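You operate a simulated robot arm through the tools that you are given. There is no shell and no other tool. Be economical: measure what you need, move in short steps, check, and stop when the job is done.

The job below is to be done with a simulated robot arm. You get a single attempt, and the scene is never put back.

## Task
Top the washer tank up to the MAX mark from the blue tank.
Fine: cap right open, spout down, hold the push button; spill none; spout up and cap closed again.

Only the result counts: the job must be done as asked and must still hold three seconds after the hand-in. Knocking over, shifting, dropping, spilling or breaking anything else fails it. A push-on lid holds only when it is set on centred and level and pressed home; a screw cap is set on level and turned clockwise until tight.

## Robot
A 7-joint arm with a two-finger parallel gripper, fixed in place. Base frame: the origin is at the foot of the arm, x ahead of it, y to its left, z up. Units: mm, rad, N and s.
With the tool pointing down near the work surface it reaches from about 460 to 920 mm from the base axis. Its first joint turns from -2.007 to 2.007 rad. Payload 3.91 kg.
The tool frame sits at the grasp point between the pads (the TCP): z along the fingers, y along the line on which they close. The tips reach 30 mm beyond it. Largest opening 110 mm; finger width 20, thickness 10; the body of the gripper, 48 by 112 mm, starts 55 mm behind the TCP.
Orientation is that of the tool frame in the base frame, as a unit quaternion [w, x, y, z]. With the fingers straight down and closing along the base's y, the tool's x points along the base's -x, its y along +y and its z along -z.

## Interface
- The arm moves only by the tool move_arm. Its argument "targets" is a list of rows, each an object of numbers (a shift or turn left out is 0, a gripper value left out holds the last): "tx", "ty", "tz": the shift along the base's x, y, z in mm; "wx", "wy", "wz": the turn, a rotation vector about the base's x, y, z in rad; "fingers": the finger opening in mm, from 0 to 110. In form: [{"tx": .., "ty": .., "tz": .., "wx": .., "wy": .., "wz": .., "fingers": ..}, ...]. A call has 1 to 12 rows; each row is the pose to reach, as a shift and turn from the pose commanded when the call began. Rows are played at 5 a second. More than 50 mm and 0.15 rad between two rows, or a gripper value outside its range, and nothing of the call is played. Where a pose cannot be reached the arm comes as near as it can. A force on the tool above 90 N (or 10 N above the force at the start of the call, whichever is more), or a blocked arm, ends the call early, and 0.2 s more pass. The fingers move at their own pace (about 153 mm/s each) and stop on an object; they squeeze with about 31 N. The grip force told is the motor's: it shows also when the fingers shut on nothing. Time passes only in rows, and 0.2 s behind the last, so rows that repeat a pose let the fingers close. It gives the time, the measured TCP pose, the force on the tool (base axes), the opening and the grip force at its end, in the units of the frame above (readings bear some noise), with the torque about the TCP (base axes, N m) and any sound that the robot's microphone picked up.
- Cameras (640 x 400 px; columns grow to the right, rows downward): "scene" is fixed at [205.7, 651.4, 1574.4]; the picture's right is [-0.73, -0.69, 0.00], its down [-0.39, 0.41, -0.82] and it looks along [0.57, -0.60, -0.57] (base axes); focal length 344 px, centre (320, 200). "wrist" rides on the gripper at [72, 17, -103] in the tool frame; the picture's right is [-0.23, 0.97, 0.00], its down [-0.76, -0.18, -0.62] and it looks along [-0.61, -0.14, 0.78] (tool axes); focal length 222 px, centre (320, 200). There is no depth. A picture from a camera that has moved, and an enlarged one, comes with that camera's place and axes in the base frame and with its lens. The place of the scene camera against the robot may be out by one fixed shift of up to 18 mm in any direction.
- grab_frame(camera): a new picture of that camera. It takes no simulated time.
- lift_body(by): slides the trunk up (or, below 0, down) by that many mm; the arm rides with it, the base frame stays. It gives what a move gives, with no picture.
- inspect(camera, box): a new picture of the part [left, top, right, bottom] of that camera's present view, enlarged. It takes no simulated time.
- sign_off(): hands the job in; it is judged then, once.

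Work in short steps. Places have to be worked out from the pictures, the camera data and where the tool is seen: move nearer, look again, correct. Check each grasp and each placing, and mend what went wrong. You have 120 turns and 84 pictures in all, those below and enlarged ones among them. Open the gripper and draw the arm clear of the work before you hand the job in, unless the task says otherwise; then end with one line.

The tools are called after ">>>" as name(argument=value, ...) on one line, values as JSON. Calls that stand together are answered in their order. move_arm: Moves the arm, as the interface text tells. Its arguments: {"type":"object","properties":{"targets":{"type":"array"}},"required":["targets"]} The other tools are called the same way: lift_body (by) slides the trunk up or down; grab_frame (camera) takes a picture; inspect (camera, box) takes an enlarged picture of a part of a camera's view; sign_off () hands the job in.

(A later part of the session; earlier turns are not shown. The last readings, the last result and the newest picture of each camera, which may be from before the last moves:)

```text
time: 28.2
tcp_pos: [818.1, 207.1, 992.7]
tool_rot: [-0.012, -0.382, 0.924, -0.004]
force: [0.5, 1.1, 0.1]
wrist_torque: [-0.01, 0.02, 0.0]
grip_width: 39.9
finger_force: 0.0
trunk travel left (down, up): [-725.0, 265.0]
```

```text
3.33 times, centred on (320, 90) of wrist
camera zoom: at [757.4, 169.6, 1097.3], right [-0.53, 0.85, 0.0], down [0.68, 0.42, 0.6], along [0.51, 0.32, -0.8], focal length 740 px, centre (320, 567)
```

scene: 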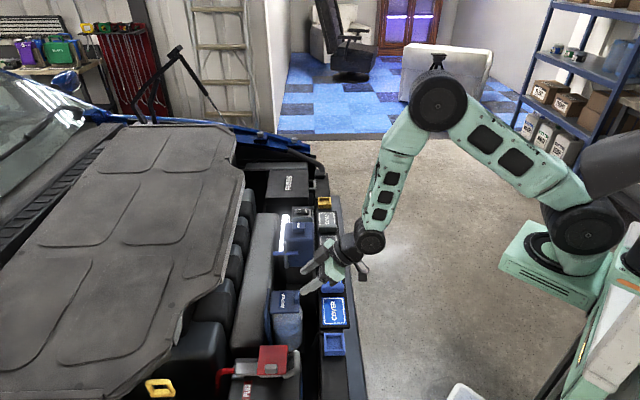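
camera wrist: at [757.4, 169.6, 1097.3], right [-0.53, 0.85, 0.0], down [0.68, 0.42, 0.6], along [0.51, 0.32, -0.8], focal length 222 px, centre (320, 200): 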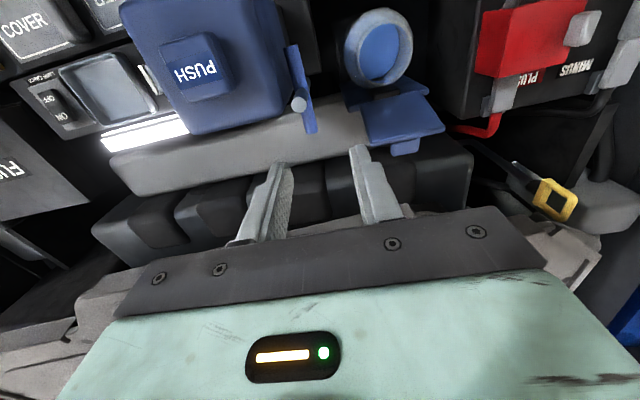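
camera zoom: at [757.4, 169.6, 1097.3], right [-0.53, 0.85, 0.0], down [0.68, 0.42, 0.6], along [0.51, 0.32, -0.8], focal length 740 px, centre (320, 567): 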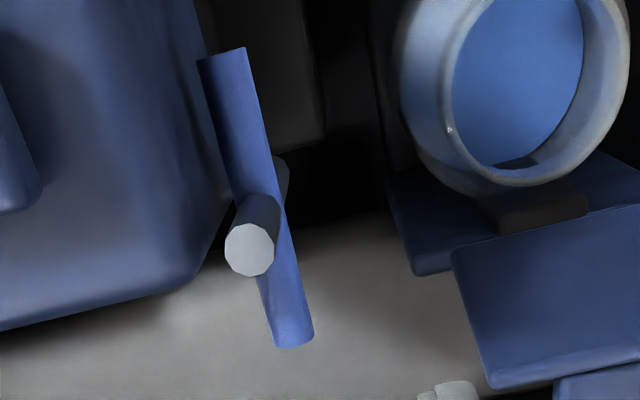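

Bar triangulated: axis u≈-440.5, outer end n≈730, z≈876. I lower open fingers around its outer half (821,198).

>>> move_arm(targets=[{"tx": 3, "ty": -9, "tz": -30}, {"tx": 3, "ty": -9, "tz": -60}, {"tx": 3, "ty": -9, "tz": -85}, {"tx": 3, "ty": -9, "tz": -99}, {"tx": 3, "ty": -9, "tz": -99}])

>>> grab_frame(camera="wrist")

>>> inspect(camera="scene", box=[230, 190, 350, 265])

```text
time: 29.4
tcp_pos: [822.2, 196.7, 894.0]
tool_rot: [-0.013, -0.382, 0.924, -0.005]
force: [-0.4, 0.3, -0.6]
wrist_torque: [0.03, -0.01, -0.01]
grip_width: 39.9
finger_force: 0.0
trunk travel left (down, up): [-725.0, 265.0]
```

```text
42 pictures are left
camera wrist: at [760.7, 160.6, 998.1], right [-0.53, 0.85, 0.0], down [0.68, 0.42, 0.6], along [0.51, 0.32, -0.8], focal length 222 px, centre (320, 200)
```

wrist: 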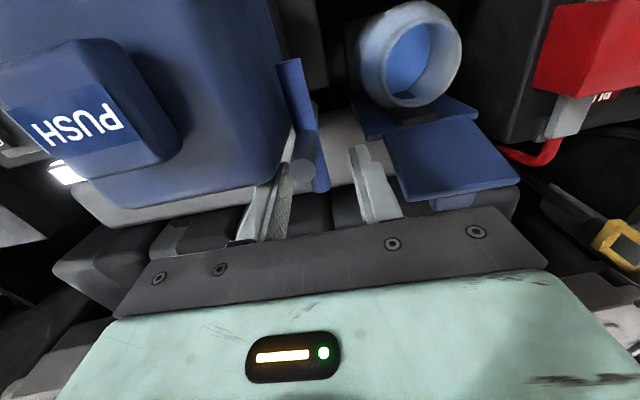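

```text
5.33 times, centred on (290, 228) of scene
camera zoom: at [205.7, 651.4, 1574.4], right [-0.73, -0.69, 0.0], down [-0.39, 0.41, -0.82], along [0.57, -0.6, -0.57], focal length 1833 px, centre (480, 53)
```

zoom: 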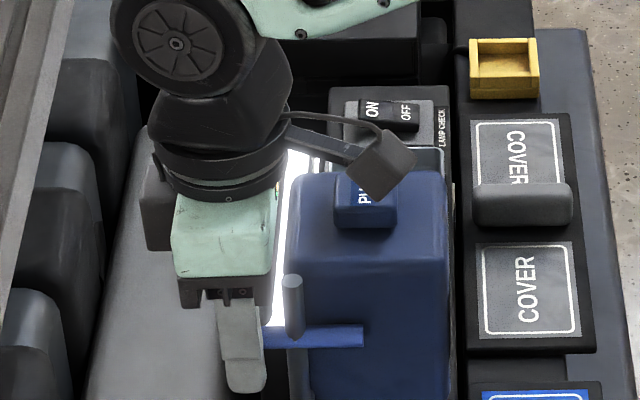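

Fingers straddle the bar's outer half clear of spout and tank. Close on it.

>>> move_arm(targets=[{"fingers": 20}, {"fingers": 0}, {"fingers": 0}, {"fingers": 0}])

>>> inspect(camera="wrist", box=[220, 40, 400, 220])

```text
time: 30.4
tcp_pos: [821.7, 197.6, 893.3]
tool_rot: [-0.013, -0.382, 0.924, -0.004]
force: [0.8, -0.1, 0.1]
wrist_torque: [0.04, -0.05, 0.07]
grip_width: 12.1
finger_force: 45.0
trunk travel left (down, up): [-725.0, 265.0]
```

```text
2.22 times, centred on (310, 130) of wrist
camera zoom: at [760.7, 160.6, 998.3], right [-0.53, 0.85, 0.0], down [0.68, 0.42, 0.6], along [0.51, 0.32, -0.8], focal length 494 px, centre (342, 356)
```

zoom: 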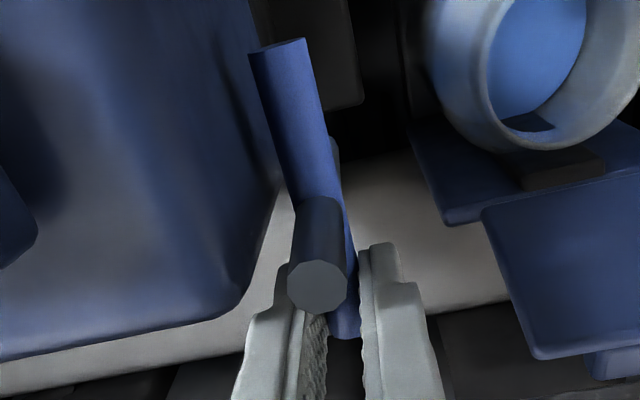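

Bar held (12 mm). Swing it toward the washer along a 56 mm arc about the spout's foot, first ~43°.

>>> move_arm(targets=[{"tx": -4.9, "ty": 4.9, "tz": -0.4}, {"tx": -9.8, "ty": 9.8, "tz": -1.7}, {"tx": -14.5, "ty": 14.5, "tz": -3.9}, {"tx": -18.9, "ty": 18.9, "tz": -6.9}, {"tx": -23.1, "ty": 23.1, "tz": -10.6}, {"tx": -27, "ty": 27, "tz": -15}, {"tx": -27, "ty": 27, "tz": -15}])

>>> grab_frame(camera="wrist")

>>> inspect(camera="scene", box=[230, 210, 350, 285])

```text
time: 32.0
tcp_pos: [795.0, 223.2, 879.8]
tool_rot: [-0.013, -0.382, 0.924, -0.004]
force: [3.4, -1.9, 0.8]
wrist_torque: [-0.25, -0.07, 0.07]
grip_width: 11.8
finger_force: 45.1
trunk travel left (down, up): [-725.0, 265.0]
```

```text
39 pictures are left
camera wrist: at [733.8, 187.3, 983.1], right [-0.53, 0.85, 0.0], down [0.68, 0.42, 0.6], along [0.51, 0.31, -0.8], focal length 222 px, centre (320, 200)
```

wrist: 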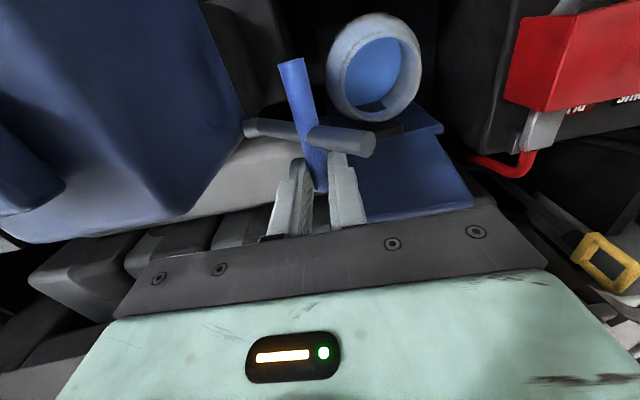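

```text
5.33 times, centred on (290, 248) of scene
camera zoom: at [205.7, 651.4, 1574.4], right [-0.73, -0.69, 0.0], down [-0.39, 0.41, -0.82], along [0.57, -0.6, -0.57], focal length 1833 px, centre (480, -53)
```

zoom: 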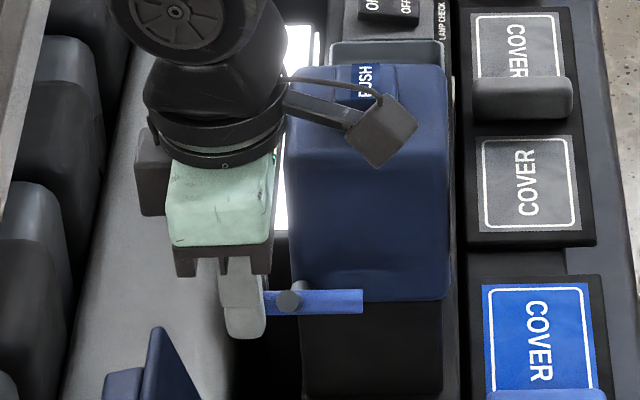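

Spout swings freely. Continue down to horizontal, watching the force.

>>> move_arm(targets=[{"tx": -3.3, "ty": 3.3, "tz": -5}, {"tx": -6.3, "ty": 6.3, "tz": -10.7}, {"tx": -8.6, "ty": 8.6, "tz": -16.8}, {"tx": -10.5, "ty": 10.5, "tz": -23.3}, {"tx": -12, "ty": 12, "tz": -31.5}, {"tx": -12.5, "ty": 12.5, "tz": -37}, {"tx": -12.6, "ty": 12.6, "tz": -41}, {"tx": -12.6, "ty": 12.6, "tz": -41}])

>>> grab_frame(camera="wrist")

>>> inspect(camera="scene", box=[230, 220, 350, 315])

```text
time: 33.8
tcp_pos: [782.2, 236.9, 837.8]
tool_rot: [-0.013, -0.382, 0.924, -0.004]
force: [4.2, -4.4, 3.0]
wrist_torque: [-0.12, -0.22, 0.06]
grip_width: 12.3
finger_force: 44.4
trunk travel left (down, up): [-725.0, 265.0]
```

```text
37 pictures are left
camera wrist: at [721.2, 199.4, 942.4], right [-0.53, 0.85, 0.0], down [0.68, 0.42, 0.6], along [0.51, 0.32, -0.8], focal length 222 px, centre (320, 200)
```

wrist: 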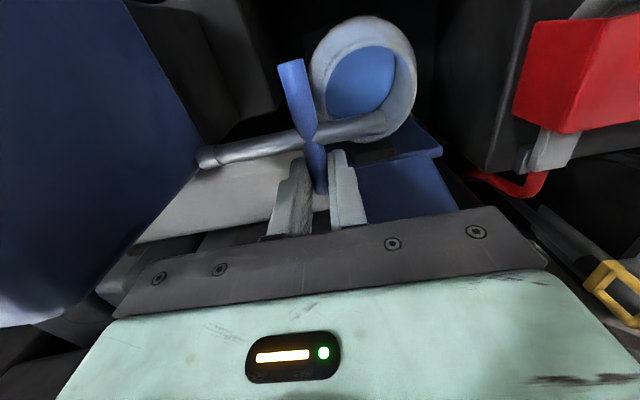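

```text
4.21 times, centred on (290, 268) of scene
camera zoom: at [205.7, 651.4, 1574.4], right [-0.73, -0.69, 0.0], down [-0.39, 0.41, -0.82], along [0.57, -0.6, -0.57], focal length 1447 px, centre (446, -84)
```

zoom: 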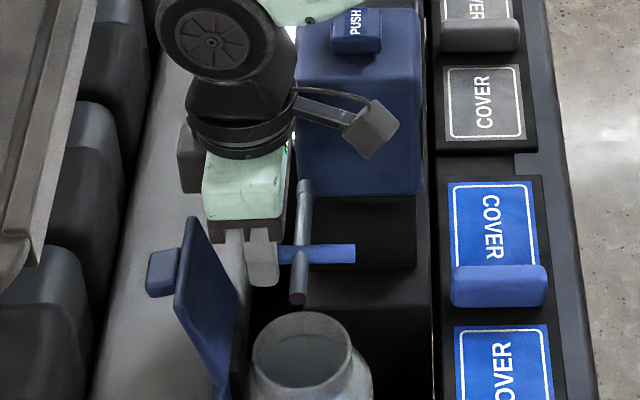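

Spout is horizontal over the mouth. Ease it further down to find its stop.

>>> move_arm(targets=[{"tx": 0.1, "ty": -0.1, "tz": -3}, {"tx": 0.3, "ty": -0.3, "tz": -7}, {"tx": 0.9, "ty": -0.9, "tz": -11}, {"tx": 1.6, "ty": -1.6, "tz": -15.4}, {"tx": 1.6, "ty": -1.6, "tz": -15.4}])

>>> inspect(camera="wrist", box=[180, 10, 440, 190])

```text
time: 35.0
tcp_pos: [783.0, 237.6, 826.1]
tool_rot: [-0.009, -0.383, 0.924, -0.002]
force: [-4.6, 6.6, 35.1]
wrist_torque: [0.15, -0.04, -0.01]
grip_width: 12.3
finger_force: 45.1
trunk travel left (down, up): [-725.0, 265.0]
```

```text
2.22 times, centred on (310, 100) of wrist
camera zoom: at [721.8, 200.0, 929.9], right [-0.53, 0.85, 0.0], down [0.67, 0.42, 0.61], along [0.52, 0.32, -0.79], focal length 494 px, centre (342, 422)
```

zoom: 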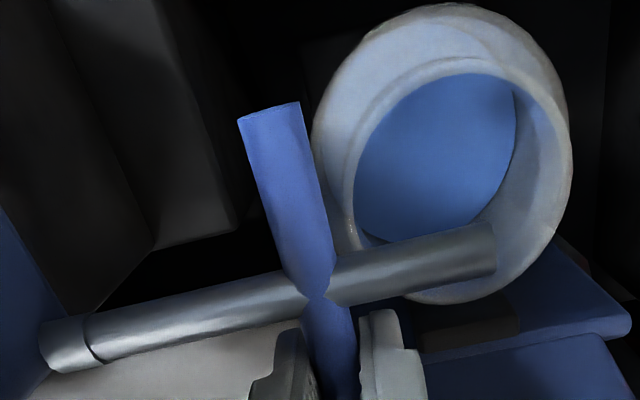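

The spout is level at z≈820 along its length with the tip over the mouth's centre; the bar slid in the grip against a firm stop (35 N), so it is fully down. Release and rise.

>>> move_arm(targets=[{"tz": 2, "fingers": 30}, {"tz": 2, "fingers": 32}, {"tz": 30, "fingers": 32}, {"tz": 70}, {"tz": 110}, {"tz": 150}])

>>> grab_frame(camera="wrist")

>>> inspect(camera="scene", box=[230, 220, 350, 315])

```text
time: 36.4
tcp_pos: [784.1, 235.3, 971.4]
tool_rot: [-0.013, -0.382, 0.924, -0.004]
force: [-0.2, -0.2, -0.9]
wrist_torque: [-0.01, 0.02, 0.0]
grip_width: 32.1
finger_force: 0.1
trunk travel left (down, up): [-725.0, 265.0]
```

```text
34 pictures are left
camera wrist: at [723.3, 198.2, 1076.3], right [-0.53, 0.85, 0.0], down [0.68, 0.42, 0.6], along [0.51, 0.32, -0.8], focal length 222 px, centre (320, 200)
```

wrist: 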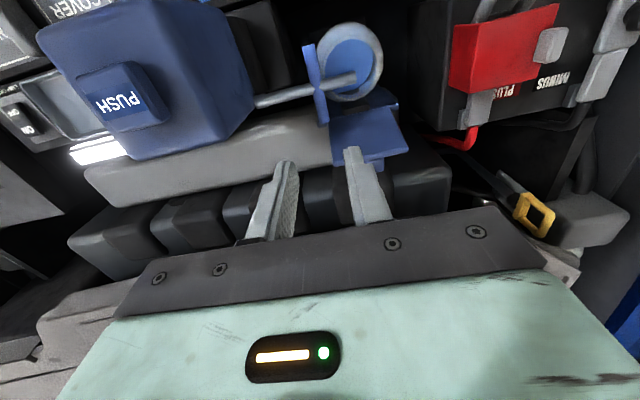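

```text
4.21 times, centred on (290, 268) of scene
camera zoom: at [205.7, 651.4, 1574.4], right [-0.73, -0.69, 0.0], down [-0.39, 0.41, -0.82], along [0.57, -0.6, -0.57], focal length 1447 px, centre (446, -84)
```

zoom: 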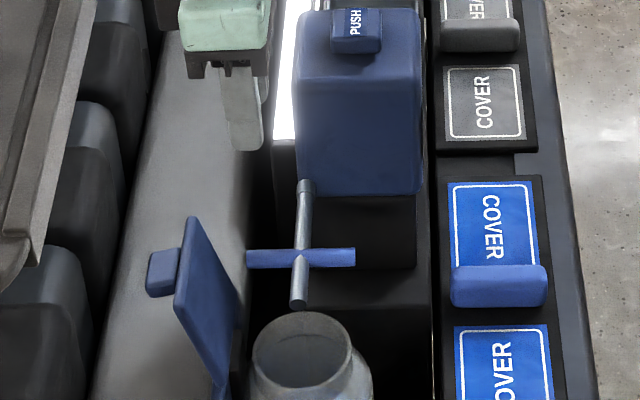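

Spout tip sits over the centre of the mouth. Now locate the PUSH button accurately and read the washer's starting level.

>>> inspect(camera="wrist", box=[60, 40, 220, 150])

>>> inspect(camera="scene", box=[255, 285, 325, 355])

```text
3.64 times, centred on (140, 95) of wrist
camera zoom: at [723.3, 198.2, 1076.3], right [-0.53, 0.85, 0.0], down [0.68, 0.42, 0.6], along [0.51, 0.32, -0.8], focal length 808 px, centre (974, 582)
```

zoom: 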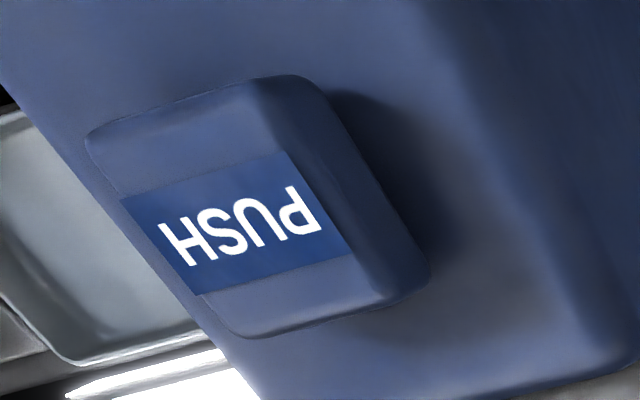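

```text
5.71 times, centred on (290, 320) of scene
camera zoom: at [205.7, 651.4, 1574.4], right [-0.73, -0.69, 0.0], down [-0.39, 0.41, -0.82], along [0.57, -0.6, -0.57], focal length 1964 px, centre (491, -486)
```

zoom: 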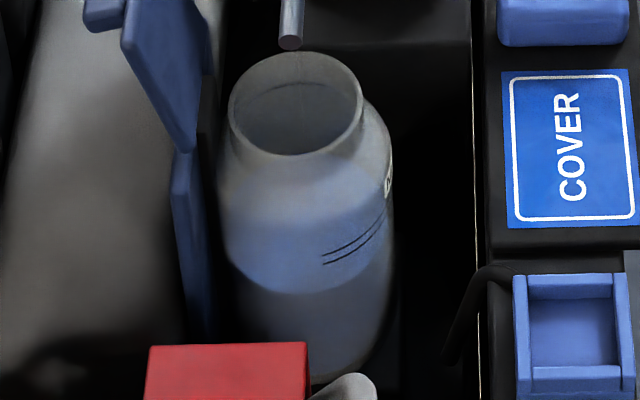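

>>> inspect(camera="scene", box=[275, 298, 311, 346])

```text
8.33 times, centred on (293, 322) of scene
camera zoom: at [205.7, 651.4, 1574.4], right [-0.73, -0.69, 0.0], down [-0.39, 0.41, -0.82], along [0.57, -0.6, -0.57], focal length 2864 px, centre (545, -817)
```

zoom: 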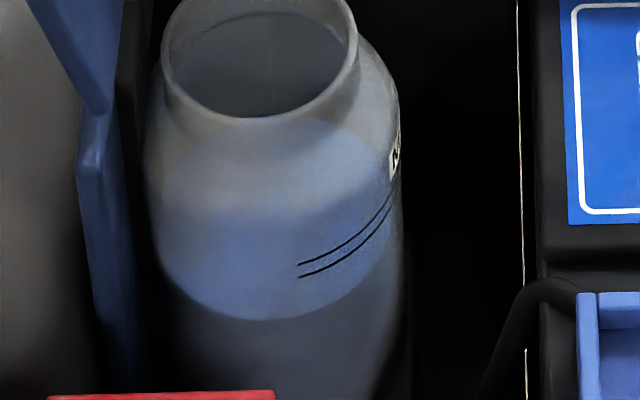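

The surface (ellipse) edge is about 18 mm below the double MAX line, so I'll fill until the edge lies between the two lines. Button top is at (818,110,930); I move closed fingers above it.

>>> move_arm(targets=[{"tz": 25, "fingers": 0}, {"tx": 9, "ty": -32, "tz": 30}, {"tx": 18, "ty": -64, "tz": 30}, {"tx": 26, "ty": -96, "tz": 30}, {"tx": 34, "ty": -125, "tz": 30}, {"tx": 34, "ty": -125, "tz": 10}, {"tx": 34, "ty": -125, "tz": 3}, {"tx": 34, "ty": -125, "tz": 3}])

>>> grab_frame(camera="wrist")

>>> grab_frame(camera="scene")

```text
time: 38.2
tcp_pos: [817.6, 108.6, 975.2]
tool_rot: [-0.012, -0.382, 0.924, -0.003]
force: [-0.6, 0.1, 0.2]
wrist_torque: [0.01, 0.0, -0.01]
grip_width: 0.0
finger_force: 31.0
trunk travel left (down, up): [-725.0, 265.0]
```

```text
29 pictures are left
camera wrist: at [756.6, 72.2, 1080.1], right [-0.53, 0.85, 0.0], down [0.68, 0.42, 0.6], along [0.51, 0.32, -0.8], focal length 222 px, centre (320, 200)
```

wrist: 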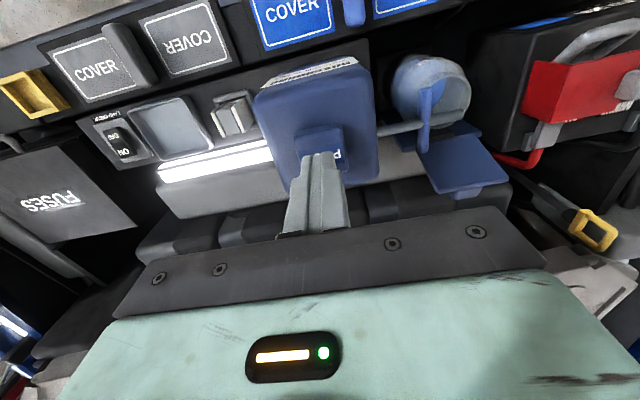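

```text
28 pictures are left
```

scene: 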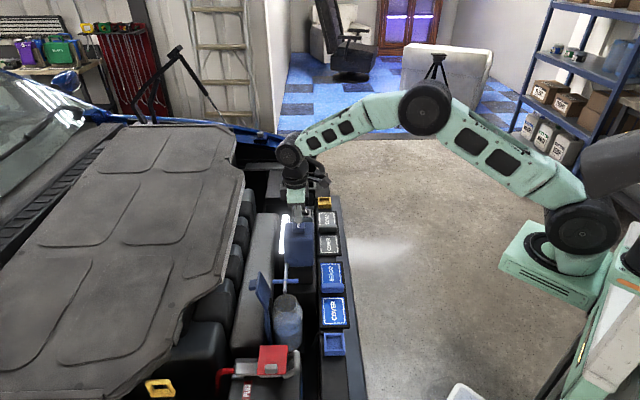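

Washer stays in sight from the scene camera. Lower onto the button gently.

>>> move_arm(targets=[{"tz": -8}, {"tz": -12}, {"tz": -15}, {"tz": -17}])

```text
time: 39.2
tcp_pos: [817.1, 109.7, 958.3]
tool_rot: [-0.011, -0.382, 0.924, -0.004]
force: [-0.5, -0.7, 2.7]
wrist_torque: [0.0, 0.0, 0.01]
grip_width: 0.0
finger_force: 30.7
trunk travel left (down, up): [-725.0, 265.0]
```

Just touching. Press on a few millimetres.

>>> move_arm(targets=[{"tz": -2}, {"tz": -4}, {"tz": -4}])

>>> inspect(camera="scene", box=[265, 274, 321, 346])

```text
time: 40.0
tcp_pos: [818.1, 111.1, 954.7]
tool_rot: [-0.012, -0.382, 0.924, -0.003]
force: [2.1, -1.9, 6.3]
wrist_torque: [-0.01, -0.15, -0.03]
grip_width: 0.0
finger_force: 31.3
trunk travel left (down, up): [-725.0, 265.0]
heard: click
```

```text
5.56 times, centred on (293, 310) of scene
camera zoom: at [205.7, 651.4, 1574.4], right [-0.73, -0.69, 0.0], down [-0.39, 0.41, -0.82], along [0.57, -0.6, -0.57], focal length 1909 px, centre (470, -411)
```

zoom: 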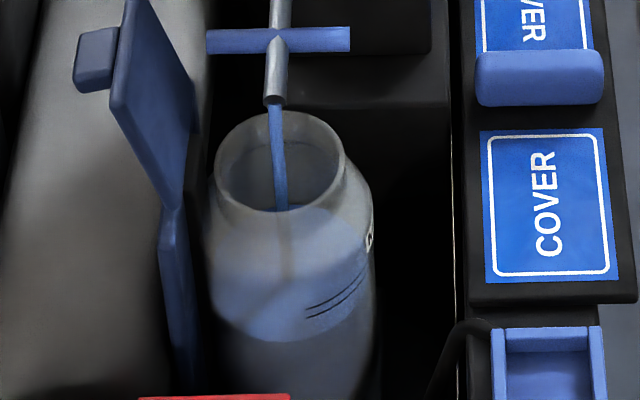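

Click, and fluid runs cleanly into the mouth. Hold about one second and look again.

>>> move_arm(targets=[{"tz": 0}, {"tz": 0}, {"tz": 0}, {"tz": 0}])

>>> inspect(camera="scene", box=[275, 298, 311, 346])

```text
time: 41.0
tcp_pos: [817.4, 109.9, 955.6]
tool_rot: [-0.012, -0.382, 0.924, -0.004]
force: [4.4, -1.7, 7.3]
wrist_torque: [-0.01, -0.15, -0.02]
grip_width: 0.4
finger_force: 31.1
trunk travel left (down, up): [-725.0, 265.0]
```

```text
8.33 times, centred on (293, 322) of scene
camera zoom: at [205.7, 651.4, 1574.4], right [-0.73, -0.69, 0.0], down [-0.39, 0.41, -0.82], along [0.57, -0.6, -0.57], focal length 2864 px, centre (545, -817)
```

zoom: 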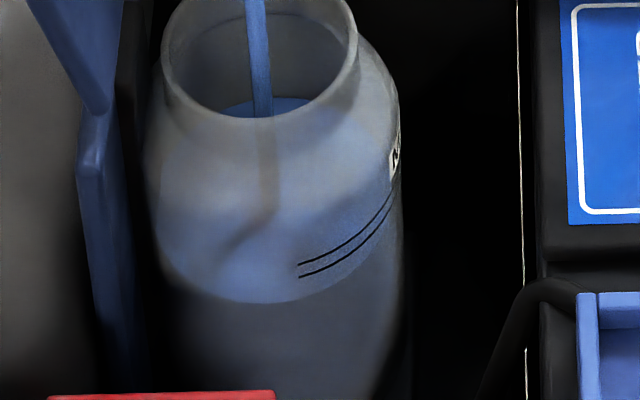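

Level rose about 16 px of the 41 needed in ~1.5 s. Hold another 1.2 s and check.

>>> move_arm(targets=[{"tz": 0}, {"tz": 0}, {"tz": 0}, {"tz": 0}, {"tz": 0}])

>>> inspect(camera="scene", box=[275, 298, 311, 346])

```text
time: 42.2
tcp_pos: [817.0, 110.0, 954.4]
tool_rot: [-0.013, -0.382, 0.924, -0.004]
force: [3.5, -1.0, 8.9]
wrist_torque: [0.04, -0.16, -0.04]
grip_width: 0.1
finger_force: 31.1
trunk travel left (down, up): [-725.0, 265.0]
```

```text
8.33 times, centred on (293, 322) of scene
camera zoom: at [205.7, 651.4, 1574.4], right [-0.73, -0.69, 0.0], down [-0.39, 0.41, -0.82], along [0.57, -0.6, -0.57], focal length 2864 px, centre (545, -817)
```

zoom: 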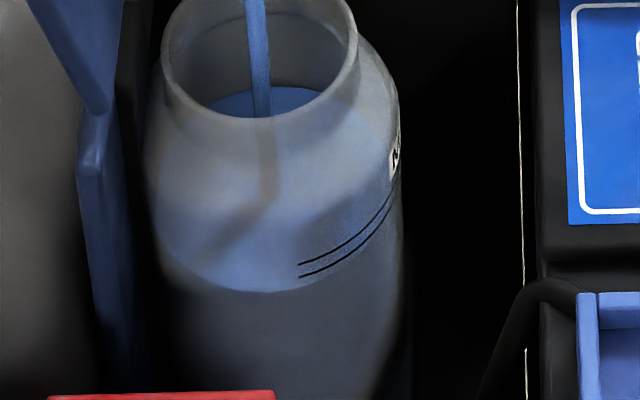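

Rate ≈9 px/s; about 14 px remain to mid-band. Hold 0.8 s.

>>> move_arm(targets=[{"tz": 0}, {"tz": 0}, {"tz": 0}])

>>> inspect(camera="scene", box=[281, 306, 305, 338])

```text
time: 43.0
tcp_pos: [817.2, 110.4, 955.2]
tool_rot: [-0.013, -0.382, 0.924, -0.004]
force: [1.9, 0.2, 8.1]
wrist_torque: [0.03, -0.12, -0.07]
grip_width: 0.0
finger_force: 30.9
trunk travel left (down, up): [-725.0, 265.0]
```

```text
12.50 times, centred on (293, 322) of scene
camera zoom: at [205.7, 651.4, 1574.4], right [-0.73, -0.69, 0.0], down [-0.39, 0.41, -0.82], along [0.57, -0.6, -0.57], focal length 4296 px, centre (658, -1325)
```

zoom: 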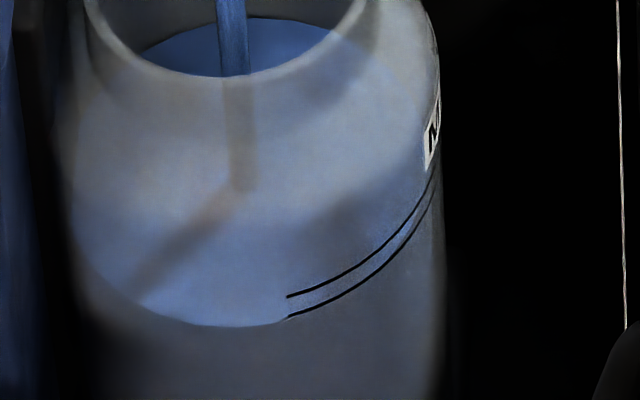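

The edge now meets the lower line; hold 0.4 s more to mid-band, then release at once.

>>> move_arm(targets=[{"tz": 0}, {"tz": 0}, {"tz": 8}, {"tz": 30}, {"tz": 40}, {"tz": 40}, {"tz": 40}, {"tz": 40}])

>>> inspect(camera="scene", box=[281, 306, 305, 338])

>>> inspect(camera="scene", box=[250, 256, 330, 356])

```text
time: 44.8
tcp_pos: [818.4, 111.0, 994.6]
tool_rot: [-0.013, -0.382, 0.924, -0.005]
force: [-1.1, 1.0, 0.0]
wrist_torque: [0.04, 0.02, 0.01]
grip_width: 0.0
finger_force: 30.9
trunk travel left (down, up): [-725.0, 265.0]
```

```text
12.50 times, centred on (293, 322) of scene
camera zoom: at [205.7, 651.4, 1574.4], right [-0.73, -0.69, 0.0], down [-0.39, 0.41, -0.82], along [0.57, -0.6, -0.57], focal length 4296 px, centre (658, -1325)
```

zoom: 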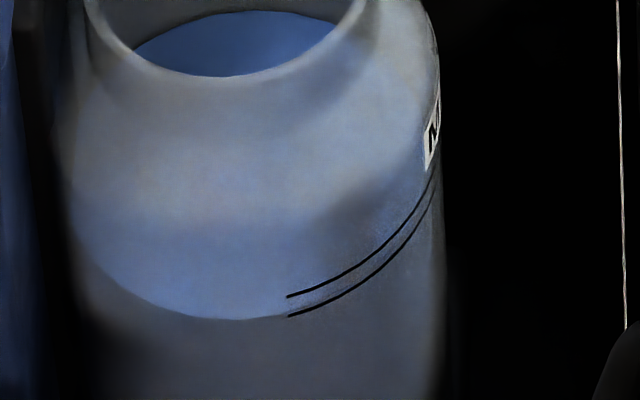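

```text
4.00 times, centred on (290, 306) of scene
camera zoom: at [205.7, 651.4, 1574.4], right [-0.73, -0.69, 0.0], down [-0.39, 0.41, -0.82], along [0.57, -0.6, -0.57], focal length 1375 px, centre (440, -224)
```

zoom: 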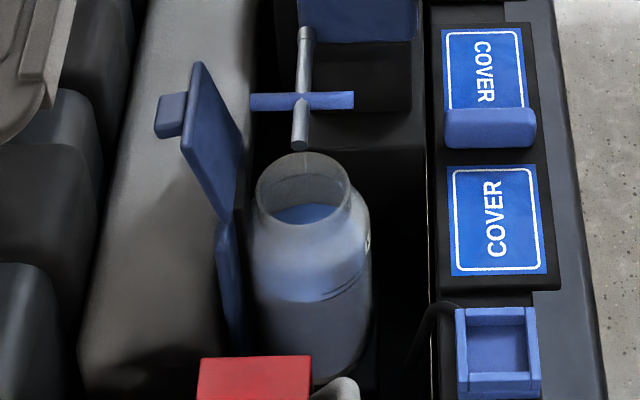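

Flow stopped, nothing spilled; the edge shows between the lines, near the lower one. Wall thickness may cause parallax from this steep view, so I check from a lower angle with the wrist camera in front of the tank.

>>> move_arm(targets=[{"tx": -34, "ty": 20, "wx": 0.1, "wy": -0.1}, {"tx": -68, "ty": 40, "wx": 0.2, "wy": -0.2}, {"tx": -102, "ty": 60, "wx": 0.3, "wy": -0.3}, {"tx": -136, "ty": 81, "wx": 0.4, "wy": -0.4}, {"tx": -136, "ty": 81, "tz": -40, "wx": 0.5, "wy": -0.5}, {"tx": -136, "ty": 81, "tz": -85, "wx": 0.58, "wy": -0.58}, {"tx": -136, "ty": 81, "tz": -125, "wx": 0.58, "wy": -0.58}, {"tx": -136, "ty": 81, "tz": -155, "wx": 0.58, "wy": -0.58}, {"tx": -136, "ty": 81, "tz": -183, "wx": 0.58, "wy": -0.58}, {"tx": -136, "ty": 81, "tz": -183, "wx": 0.58, "wy": -0.58}])

>>> inspect(camera="wrist", box=[260, 20, 380, 120])

```text
time: 47.0
tcp_pos: [681.2, 192.3, 811.1]
tool_rot: [0.356, -0.353, 0.852, 0.15]
force: [0.2, 1.2, -0.2]
wrist_torque: [0.02, 0.02, -0.01]
grip_width: 0.0
finger_force: 31.1
trunk travel left (down, up): [-725.0, 265.0]
```

```text
4.00 times, centred on (320, 70) of wrist
camera zoom: at [582.0, 116.1, 831.0], right [-0.58, 0.8, 0.16], down [0.19, -0.06, 0.98], along [0.79, 0.6, -0.11], focal length 888 px, centre (320, 720)
```

zoom: 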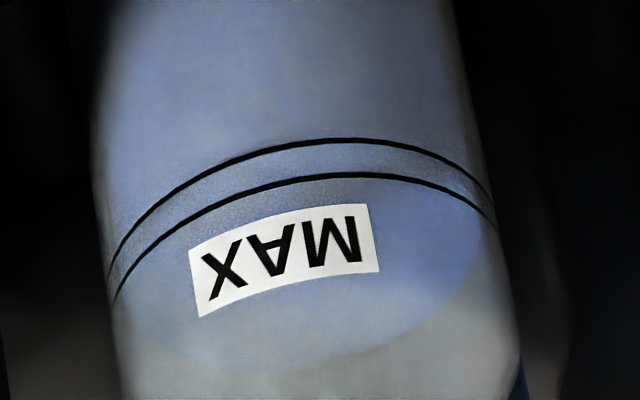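

>>> inspect(camera="wrist", box=[335, 48, 387, 82])

>>> inspect(camera="wrist", box=[278, 48, 330, 100])

```text
11.76 times, centred on (361, 65) of wrist
camera zoom: at [582.0, 116.1, 831.0], right [-0.58, 0.8, 0.16], down [0.19, -0.06, 0.98], along [0.79, 0.6, -0.11], focal length 2613 px, centre (-162, 1788)
```

zoom: 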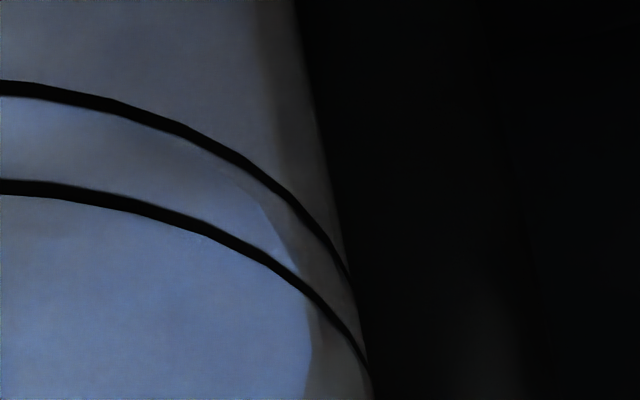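

```text
7.69 times, centred on (304, 74) of wrist
camera zoom: at [582.0, 116.1, 831.0], right [-0.58, 0.8, 0.16], down [0.19, -0.06, 0.98], along [0.79, 0.6, -0.11], focal length 1709 px, centre (443, 1169)
```

zoom: 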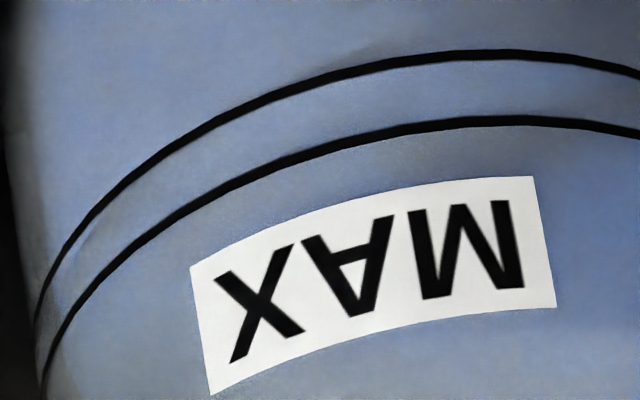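

The surface edge is inset ~3 mm from the wall, so true level is about 1–1.5 mm below the lower line. I go back for roughly one more second of filling, to bring it to mid-band (apparent edge near the upper line in the scene view).

>>> move_arm(targets=[{"tz": 40}, {"tz": 85}, {"tz": 130, "wx": -0.1, "wy": 0.1}, {"tz": 175, "wx": -0.2, "wy": 0.2}, {"tz": 183, "wx": -0.3, "wy": 0.3}, {"tx": 34, "ty": -20, "tz": 183, "wx": -0.4, "wy": 0.4}, {"tx": 68, "ty": -40, "tz": 183, "wx": -0.5, "wy": 0.5}, {"tx": 102, "ty": -60, "tz": 183, "wx": -0.58, "wy": 0.58}, {"tx": 136, "ty": -81, "tz": 183, "wx": -0.58, "wy": 0.58}, {"tx": 136, "ty": -81, "tz": 165, "wx": -0.58, "wy": 0.58}, {"tx": 136, "ty": -81, "tz": 150, "wx": -0.58, "wy": 0.58}, {"tx": 136, "ty": -81, "tz": 150, "wx": -0.58, "wy": 0.58}])

```text
time: 49.6
tcp_pos: [818.9, 111.0, 961.4]
tool_rot: [-0.013, -0.382, 0.924, -0.004]
force: [-0.3, -0.3, 0.7]
wrist_torque: [-0.02, -0.02, -0.01]
grip_width: 0.0
finger_force: 30.7
trunk travel left (down, up): [-725.0, 265.0]
```

Back just above the button. Press 8 mm and hold briefly, then check.

>>> move_arm(targets=[{"tz": -4}, {"tz": -8}, {"tz": -8}, {"tz": -8}])

>>> inspect(camera="scene", box=[281, 306, 305, 338])

```text
time: 50.6
tcp_pos: [819.4, 110.8, 954.5]
tool_rot: [-0.011, -0.382, 0.924, -0.004]
force: [4.9, -2.1, 12.7]
wrist_torque: [0.02, -0.21, -0.02]
grip_width: 0.0
finger_force: 30.9
trunk travel left (down, up): [-725.0, 265.0]
heard: click
```

```text
12.50 times, centred on (293, 322) of scene
camera zoom: at [205.7, 651.4, 1574.4], right [-0.73, -0.69, 0.0], down [-0.39, 0.41, -0.82], along [0.57, -0.6, -0.57], focal length 4296 px, centre (658, -1325)
```

zoom: 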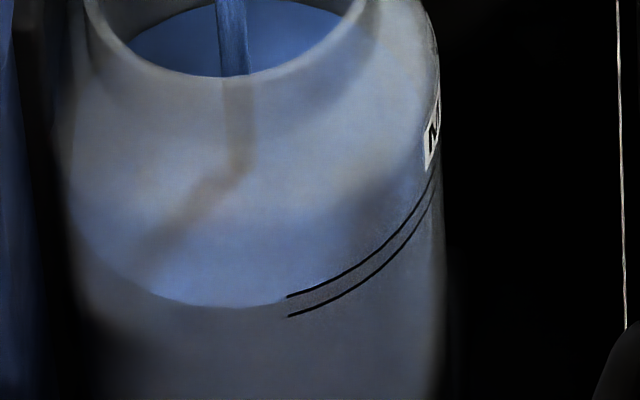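

The apparent edge is at the upper line: true level about mid-band. Release now.

>>> move_arm(targets=[{"tz": 10}, {"tz": 35}, {"tz": 45}, {"tz": 45}, {"tz": 45}])

>>> inspect(camera="scene", box=[281, 306, 305, 338])

```text
time: 51.8
tcp_pos: [816.3, 110.3, 997.8]
tool_rot: [-0.012, -0.382, 0.924, -0.005]
force: [0.8, 0.3, 1.1]
wrist_torque: [0.02, 0.0, 0.02]
grip_width: 0.0
finger_force: 31.1
trunk travel left (down, up): [-725.0, 265.0]
```

```text
12.50 times, centred on (293, 322) of scene
camera zoom: at [205.7, 651.4, 1574.4], right [-0.73, -0.69, 0.0], down [-0.39, 0.41, -0.82], along [0.57, -0.6, -0.57], focal length 4296 px, centre (658, -1325)
```

zoom: 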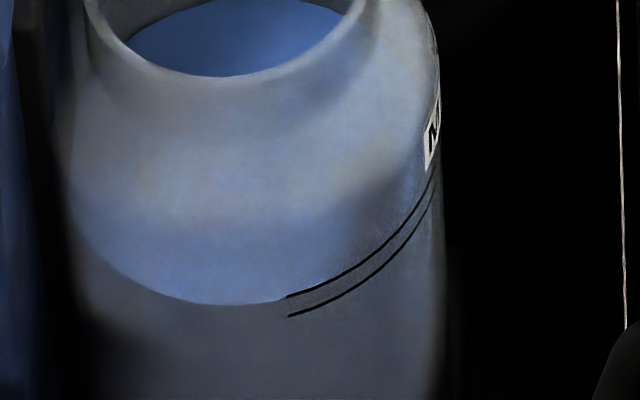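

Level set at the MAX mark, no drips. Now raise the spout: go over the bar's outer half, as before, and lower open fingers around it.

>>> move_arm(targets=[{"tx": -9, "ty": 32}, {"tx": -18, "ty": 64}, {"tx": -26, "ty": 96, "fingers": 32}, {"tx": -34, "ty": 127}, {"tx": -34, "ty": 127, "tz": -40}, {"tx": -34, "ty": 127, "tz": -80}, {"tx": -34, "ty": 127, "tz": -120}, {"tx": -34, "ty": 127, "tz": -150}, {"tx": -34, "ty": 127, "tz": -164}, {"tx": -34, "ty": 127, "tz": -164}])

>>> inspect(camera="wrist", box=[180, 10, 440, 210])

```text
time: 54.0
tcp_pos: [785.3, 239.2, 832.5]
tool_rot: [-0.013, -0.382, 0.924, -0.004]
force: [-0.5, 0.2, 0.2]
wrist_torque: [0.01, 0.02, 0.01]
grip_width: 32.0
finger_force: 0.0
trunk travel left (down, up): [-725.0, 265.0]
```

```text
2.00 times, centred on (310, 110) of wrist
camera zoom: at [723.9, 202.1, 937.4], right [-0.53, 0.85, 0.0], down [0.68, 0.42, 0.6], along [0.51, 0.32, -0.8], focal length 444 px, centre (340, 380)
```

zoom: 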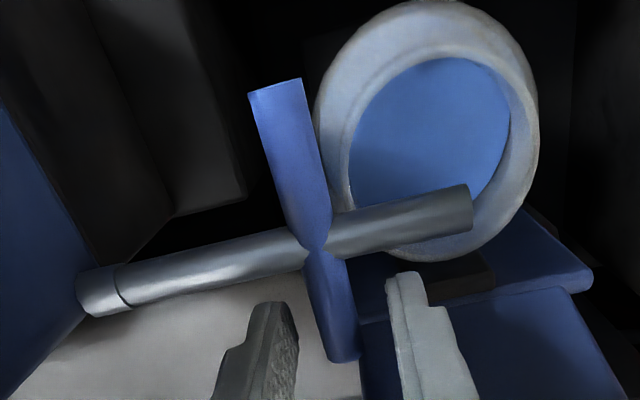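

Bar lies between the fingers. Close on it and swing up along the reverse arc.

>>> move_arm(targets=[{"fingers": 12}, {"fingers": 0}, {"fingers": 0}, {"tx": 0.3, "ty": -0.3, "tz": 9.5}, {"tx": 2.1, "ty": -2.1, "tz": 17.7}, {"tx": 4.5, "ty": -4.5, "tz": 25.5}, {"tx": 8, "ty": -8, "tz": 33}, {"tx": 12.6, "ty": -12.6, "tz": 41}, {"tx": 12.6, "ty": -12.6, "tz": 41}])

>>> inspect(camera="wrist", box=[180, 10, 440, 210])

```text
time: 56.0
tcp_pos: [795.4, 227.7, 875.8]
tool_rot: [-0.012, -0.382, 0.924, -0.003]
force: [0.3, 19.9, 7.9]
wrist_torque: [0.19, 0.4, -0.01]
grip_width: 12.1
finger_force: 45.2
trunk travel left (down, up): [-725.0, 265.0]
```

```text
2.00 times, centred on (310, 110) of wrist
camera zoom: at [734.5, 190.4, 980.3], right [-0.53, 0.85, 0.0], down [0.68, 0.42, 0.6], along [0.51, 0.32, -0.8], focal length 444 px, centre (340, 380)
```

zoom: 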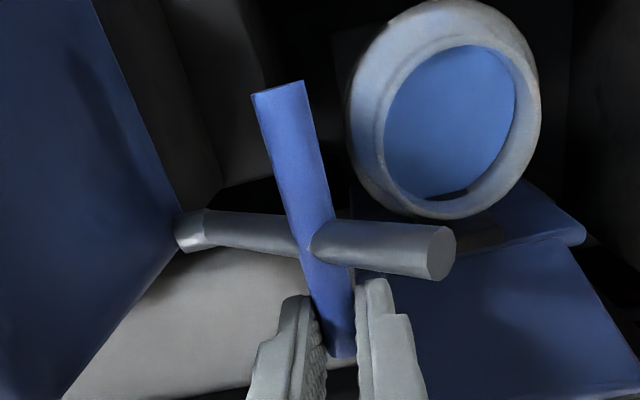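

Coming up well. Continue to upright.

>>> move_arm(targets=[{"tx": 4.5, "ty": -4.5, "tz": 4.4}, {"tx": 9, "ty": -9, "tz": 8.1}, {"tx": 13.6, "ty": -13.6, "tz": 11.1}, {"tx": 18.4, "ty": -18.4, "tz": 13.3}, {"tx": 23, "ty": -23, "tz": 14.6}, {"tx": 27.5, "ty": -27.5, "tz": 15}, {"tx": 27.5, "ty": -27.5, "tz": 15}])

>>> inspect(camera="scene", box=[230, 190, 350, 285])

```text
time: 57.6
tcp_pos: [824.0, 196.6, 888.8]
tool_rot: [-0.013, -0.383, 0.924, -0.004]
force: [13.8, 17.2, 7.2]
wrist_torque: [0.45, -0.44, 0.05]
grip_width: 12.3
finger_force: 45.3
trunk travel left (down, up): [-725.0, 265.0]
```

```text
4.21 times, centred on (290, 238) of scene
camera zoom: at [205.7, 651.4, 1574.4], right [-0.73, -0.69, 0.0], down [-0.39, 0.41, -0.82], along [0.57, -0.6, -0.57], focal length 1447 px, centre (446, 42)
```

zoom: 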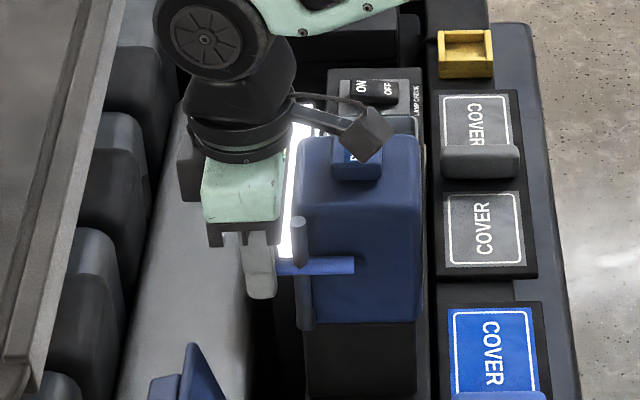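

Spout is upright again; nudge 3 mm against its upright stop, then release and rise.

>>> move_arm(targets=[{"tx": 2.2, "ty": -2.2, "tz": 0}, {"tx": 2.2, "ty": -2.2, "tz": 0}])

```text
time: 58.2
tcp_pos: [824.4, 196.4, 889.5]
tool_rot: [-0.013, -0.383, 0.924, -0.003]
force: [-0.5, 23.2, 4.7]
wrist_torque: [0.74, -0.3, -0.02]
grip_width: 12.0
finger_force: 44.8
trunk travel left (down, up): [-725.0, 265.0]
```

Firm stop reached: spout fully up. Release and rise.

>>> move_arm(targets=[{"tx": -2.2, "ty": 2.2}, {"tx": -2.2, "ty": 2.2, "fingers": 36}, {"tx": -2.2, "ty": 2.2, "fingers": 36}, {"tx": -2.2, "ty": 2.2, "tz": 35}, {"tx": -2.2, "ty": 2.2, "tz": 75}, {"tx": -2.2, "ty": 2.2, "tz": 110}, {"tx": -2.2, "ty": 2.2, "tz": 110}])

>>> grab_frame(camera="wrist")

```text
time: 59.8
tcp_pos: [823.8, 198.0, 997.4]
tool_rot: [-0.013, -0.383, 0.924, -0.003]
force: [-0.9, 0.2, -0.9]
wrist_torque: [0.02, 0.0, 0.01]
grip_width: 35.8
finger_force: 0.0
trunk travel left (down, up): [-725.0, 265.0]
```

```text
13 pictures are left
camera wrist: at [762.8, 161.1, 1102.4], right [-0.53, 0.85, 0.0], down [0.68, 0.42, 0.6], along [0.51, 0.32, -0.8], focal length 222 px, centre (320, 200)
```

wrist: 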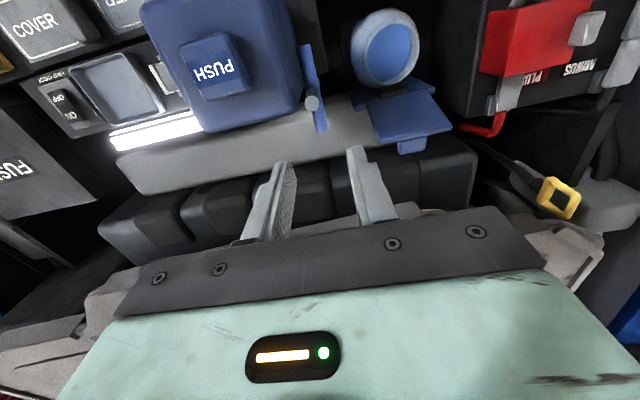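

Spout is up and all is intact. To close the lid I'll grip its two side edges (78 mm wide) from the robot side with the hand leaning back, which stays within reach. First go to a stand-off pose and look.

>>> move_arm(targets=[{"tx": -20, "ty": 25, "tz": 10, "fingers": 96}, {"tx": -40, "ty": 50, "tz": 10, "wx": 0.1, "wy": -0.1}, {"tx": -61, "ty": 76, "tz": 0, "wx": 0.2, "wy": -0.2}, {"tx": -61, "ty": 76, "tz": -30, "wx": 0.3, "wy": -0.3}, {"tx": -61, "ty": 76, "tz": -60, "wx": 0.37, "wy": -0.37}, {"tx": -61, "ty": 76, "tz": -81, "wx": 0.37, "wy": -0.37}, {"tx": -61, "ty": 76, "tz": -81, "wx": 0.37, "wy": -0.37}])

>>> grab_frame(camera="wrist")

```text
time: 61.4
tcp_pos: [762.6, 273.8, 919.4]
tool_rot: [0.226, -0.371, 0.896, 0.096]
force: [0.9, 0.1, 0.1]
wrist_torque: [0.04, -0.01, 0.0]
grip_width: 95.9
finger_force: 0.0
trunk travel left (down, up): [-725.0, 265.0]
```

```text
12 pictures are left
camera wrist: at [670.4, 205.2, 975.3], right [-0.55, 0.83, 0.11], down [0.39, 0.14, 0.91], along [0.74, 0.54, -0.4], focal length 222 px, centre (320, 200)
```

wrist: 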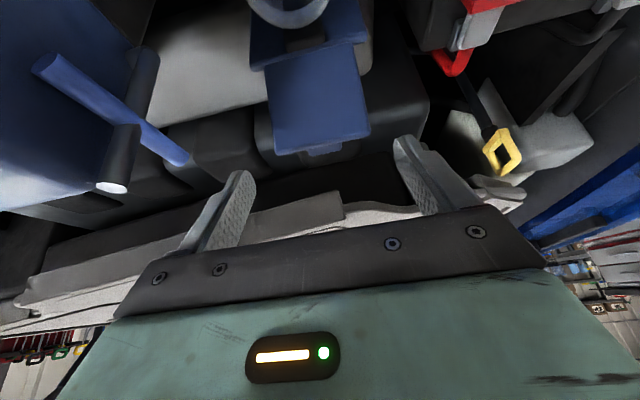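

Lid's top edge is at about n≈765, z≈861, centred between the fingers. Advance so the pads straddle its sides and close.

>>> move_arm(targets=[{"tx": 5, "ty": 7, "tz": -20}, {"tx": 11, "ty": 13, "tz": -40}, {"tx": 17, "ty": 19, "tz": -58}, {"tx": 22, "ty": 24, "tz": -74}, {"tx": 22, "ty": 24, "tz": -74}])

>>> grab_frame(camera="wrist")

```text
time: 62.6
tcp_pos: [785.7, 298.3, 844.8]
tool_rot: [0.227, -0.371, 0.895, 0.096]
force: [0.1, 0.1, 0.3]
wrist_torque: [0.0, -0.01, 0.0]
grip_width: 96.1
finger_force: 0.0
trunk travel left (down, up): [-725.0, 265.0]
```

```text
11 pictures are left
camera wrist: at [693.8, 230.2, 900.7], right [-0.55, 0.83, 0.11], down [0.39, 0.14, 0.91], along [0.74, 0.54, -0.4], focal length 222 px, centre (320, 200)
```

wrist: 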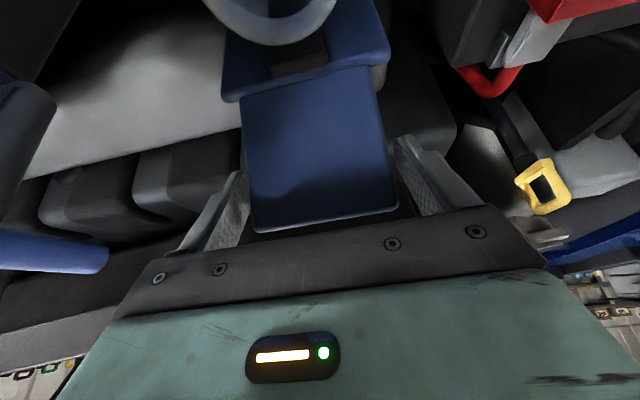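

The lid's upper part lies between the pads, centred. Close on its edges.

>>> move_arm(targets=[{"fingers": 80}, {"fingers": 60}, {"fingers": 60}])

```text
time: 63.4
tcp_pos: [785.3, 296.9, 845.8]
tool_rot: [0.226, -0.37, 0.896, 0.095]
force: [-0.8, 1.2, -1.5]
wrist_torque: [-0.22, -0.37, -0.15]
grip_width: 79.7
finger_force: 45.2
trunk travel left (down, up): [-725.0, 265.0]
```

Lid edges held. Swing it back over, past upright and down, turning the hand partly with it.

>>> move_arm(targets=[{"tx": -4.9, "ty": -4.9, "tz": 1.6, "wx": 0.04, "wy": -0.04}, {"tx": -9.8, "ty": -9.8, "tz": 2.6, "wx": 0.08, "wy": -0.08}, {"tx": -15, "ty": -15, "tz": 2.8, "wx": 0.12, "wy": -0.12}, {"tx": -20.3, "ty": -20.3, "tz": 2.4, "wx": 0.16, "wy": -0.16}, {"tx": -25.5, "ty": -25.5, "tz": 1, "wx": 0.2, "wy": -0.2}, {"tx": -30.5, "ty": -30.5, "tz": -1, "wx": 0.24, "wy": -0.24}, {"tx": -35.4, "ty": -35.4, "tz": -3.8, "wx": 0.28, "wy": -0.28}, {"tx": -39.9, "ty": -39.9, "tz": -7.2, "wx": 0.32, "wy": -0.32}, {"tx": -39.9, "ty": -39.9, "tz": -7.2, "wx": 0.32, "wy": -0.32}])

>>> inspect(camera="scene", box=[230, 240, 350, 335])

```text
time: 65.4
tcp_pos: [747.2, 257.4, 839.8]
tool_rot: [0.425, -0.339, 0.821, 0.177]
force: [5.5, 8.8, 21.7]
wrist_torque: [0.25, -1.7, -0.11]
grip_width: 79.8
finger_force: 44.9
trunk travel left (down, up): [-725.0, 265.0]
```

```text
4.21 times, centred on (290, 288) of scene
camera zoom: at [205.7, 651.4, 1574.4], right [-0.73, -0.69, 0.0], down [-0.39, 0.41, -0.82], along [0.57, -0.6, -0.57], focal length 1447 px, centre (446, -168)
```

zoom: 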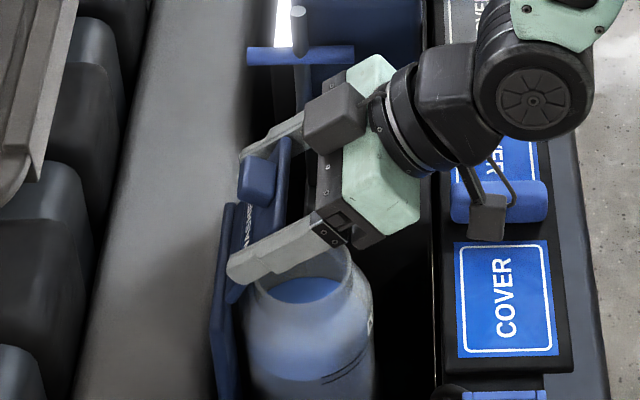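

Lid is about 60° and coming down. Continue.

>>> move_arm(targets=[{"tx": -4.2, "ty": -4.2, "tz": -4.2, "wx": 0.03, "wy": -0.03}, {"tx": -8.4, "ty": -8.4, "tz": -8.9, "wx": 0.06, "wy": -0.06}, {"tx": -12, "ty": -12, "tz": -14.2, "wx": 0.09, "wy": -0.09}, {"tx": -15.2, "ty": -15.2, "tz": -20, "wx": 0.12, "wy": -0.12}, {"tx": -15.2, "ty": -15.2, "tz": -20, "wx": 0.12, "wy": -0.12}])

>>> inspect(camera="scene", box=[230, 240, 350, 335])

```text
time: 66.6
tcp_pos: [729.9, 242.6, 818.5]
tool_rot: [0.49, -0.324, 0.783, 0.204]
force: [7.7, 10.2, 15.4]
wrist_torque: [0.02, -1.78, -0.74]
grip_width: 79.8
finger_force: 45.3
trunk travel left (down, up): [-725.0, 265.0]
```

```text
4.21 times, centred on (290, 288) of scene
camera zoom: at [205.7, 651.4, 1574.4], right [-0.73, -0.69, 0.0], down [-0.39, 0.41, -0.82], along [0.57, -0.6, -0.57], focal length 1447 px, centre (446, -168)
```

zoom: 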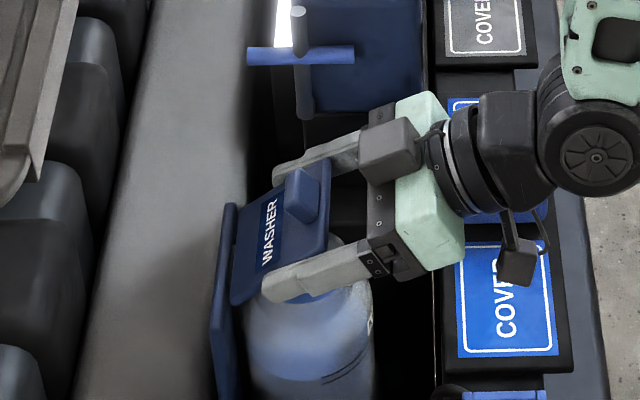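

Lid at about 40°. Open the fingers to let it drop shut, then withdraw along the finger axis.

>>> move_arm(targets=[{"fingers": 96}, {"fingers": 96}, {"tx": -14, "ty": -14, "tz": 12}, {"tx": -30, "ty": -30, "tz": 26}, {"tx": -45, "ty": -45, "tz": 50}, {"tx": -45, "ty": -45, "tz": 80}])

>>> inspect(camera="scene", box=[230, 240, 350, 335])

```text
time: 68.0
tcp_pos: [683.6, 198.9, 896.7]
tool_rot: [0.489, -0.324, 0.783, 0.204]
force: [-0.7, -0.1, -0.7]
wrist_torque: [0.01, 0.02, -0.04]
grip_width: 96.0
finger_force: 0.0
trunk travel left (down, up): [-725.0, 265.0]
```

```text
4.21 times, centred on (290, 288) of scene
camera zoom: at [205.7, 651.4, 1574.4], right [-0.73, -0.69, 0.0], down [-0.39, 0.41, -0.82], along [0.57, -0.6, -0.57], focal length 1447 px, centre (446, -168)
```

zoom: 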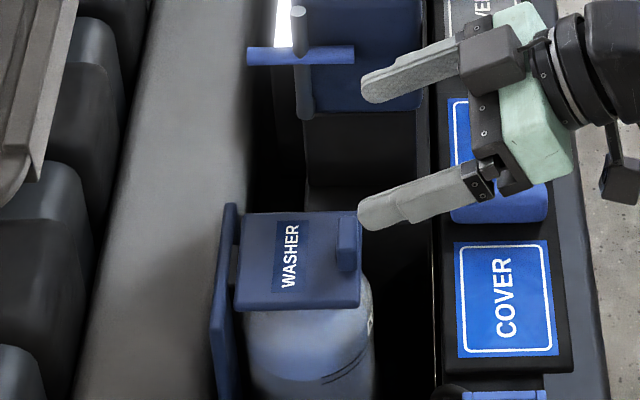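

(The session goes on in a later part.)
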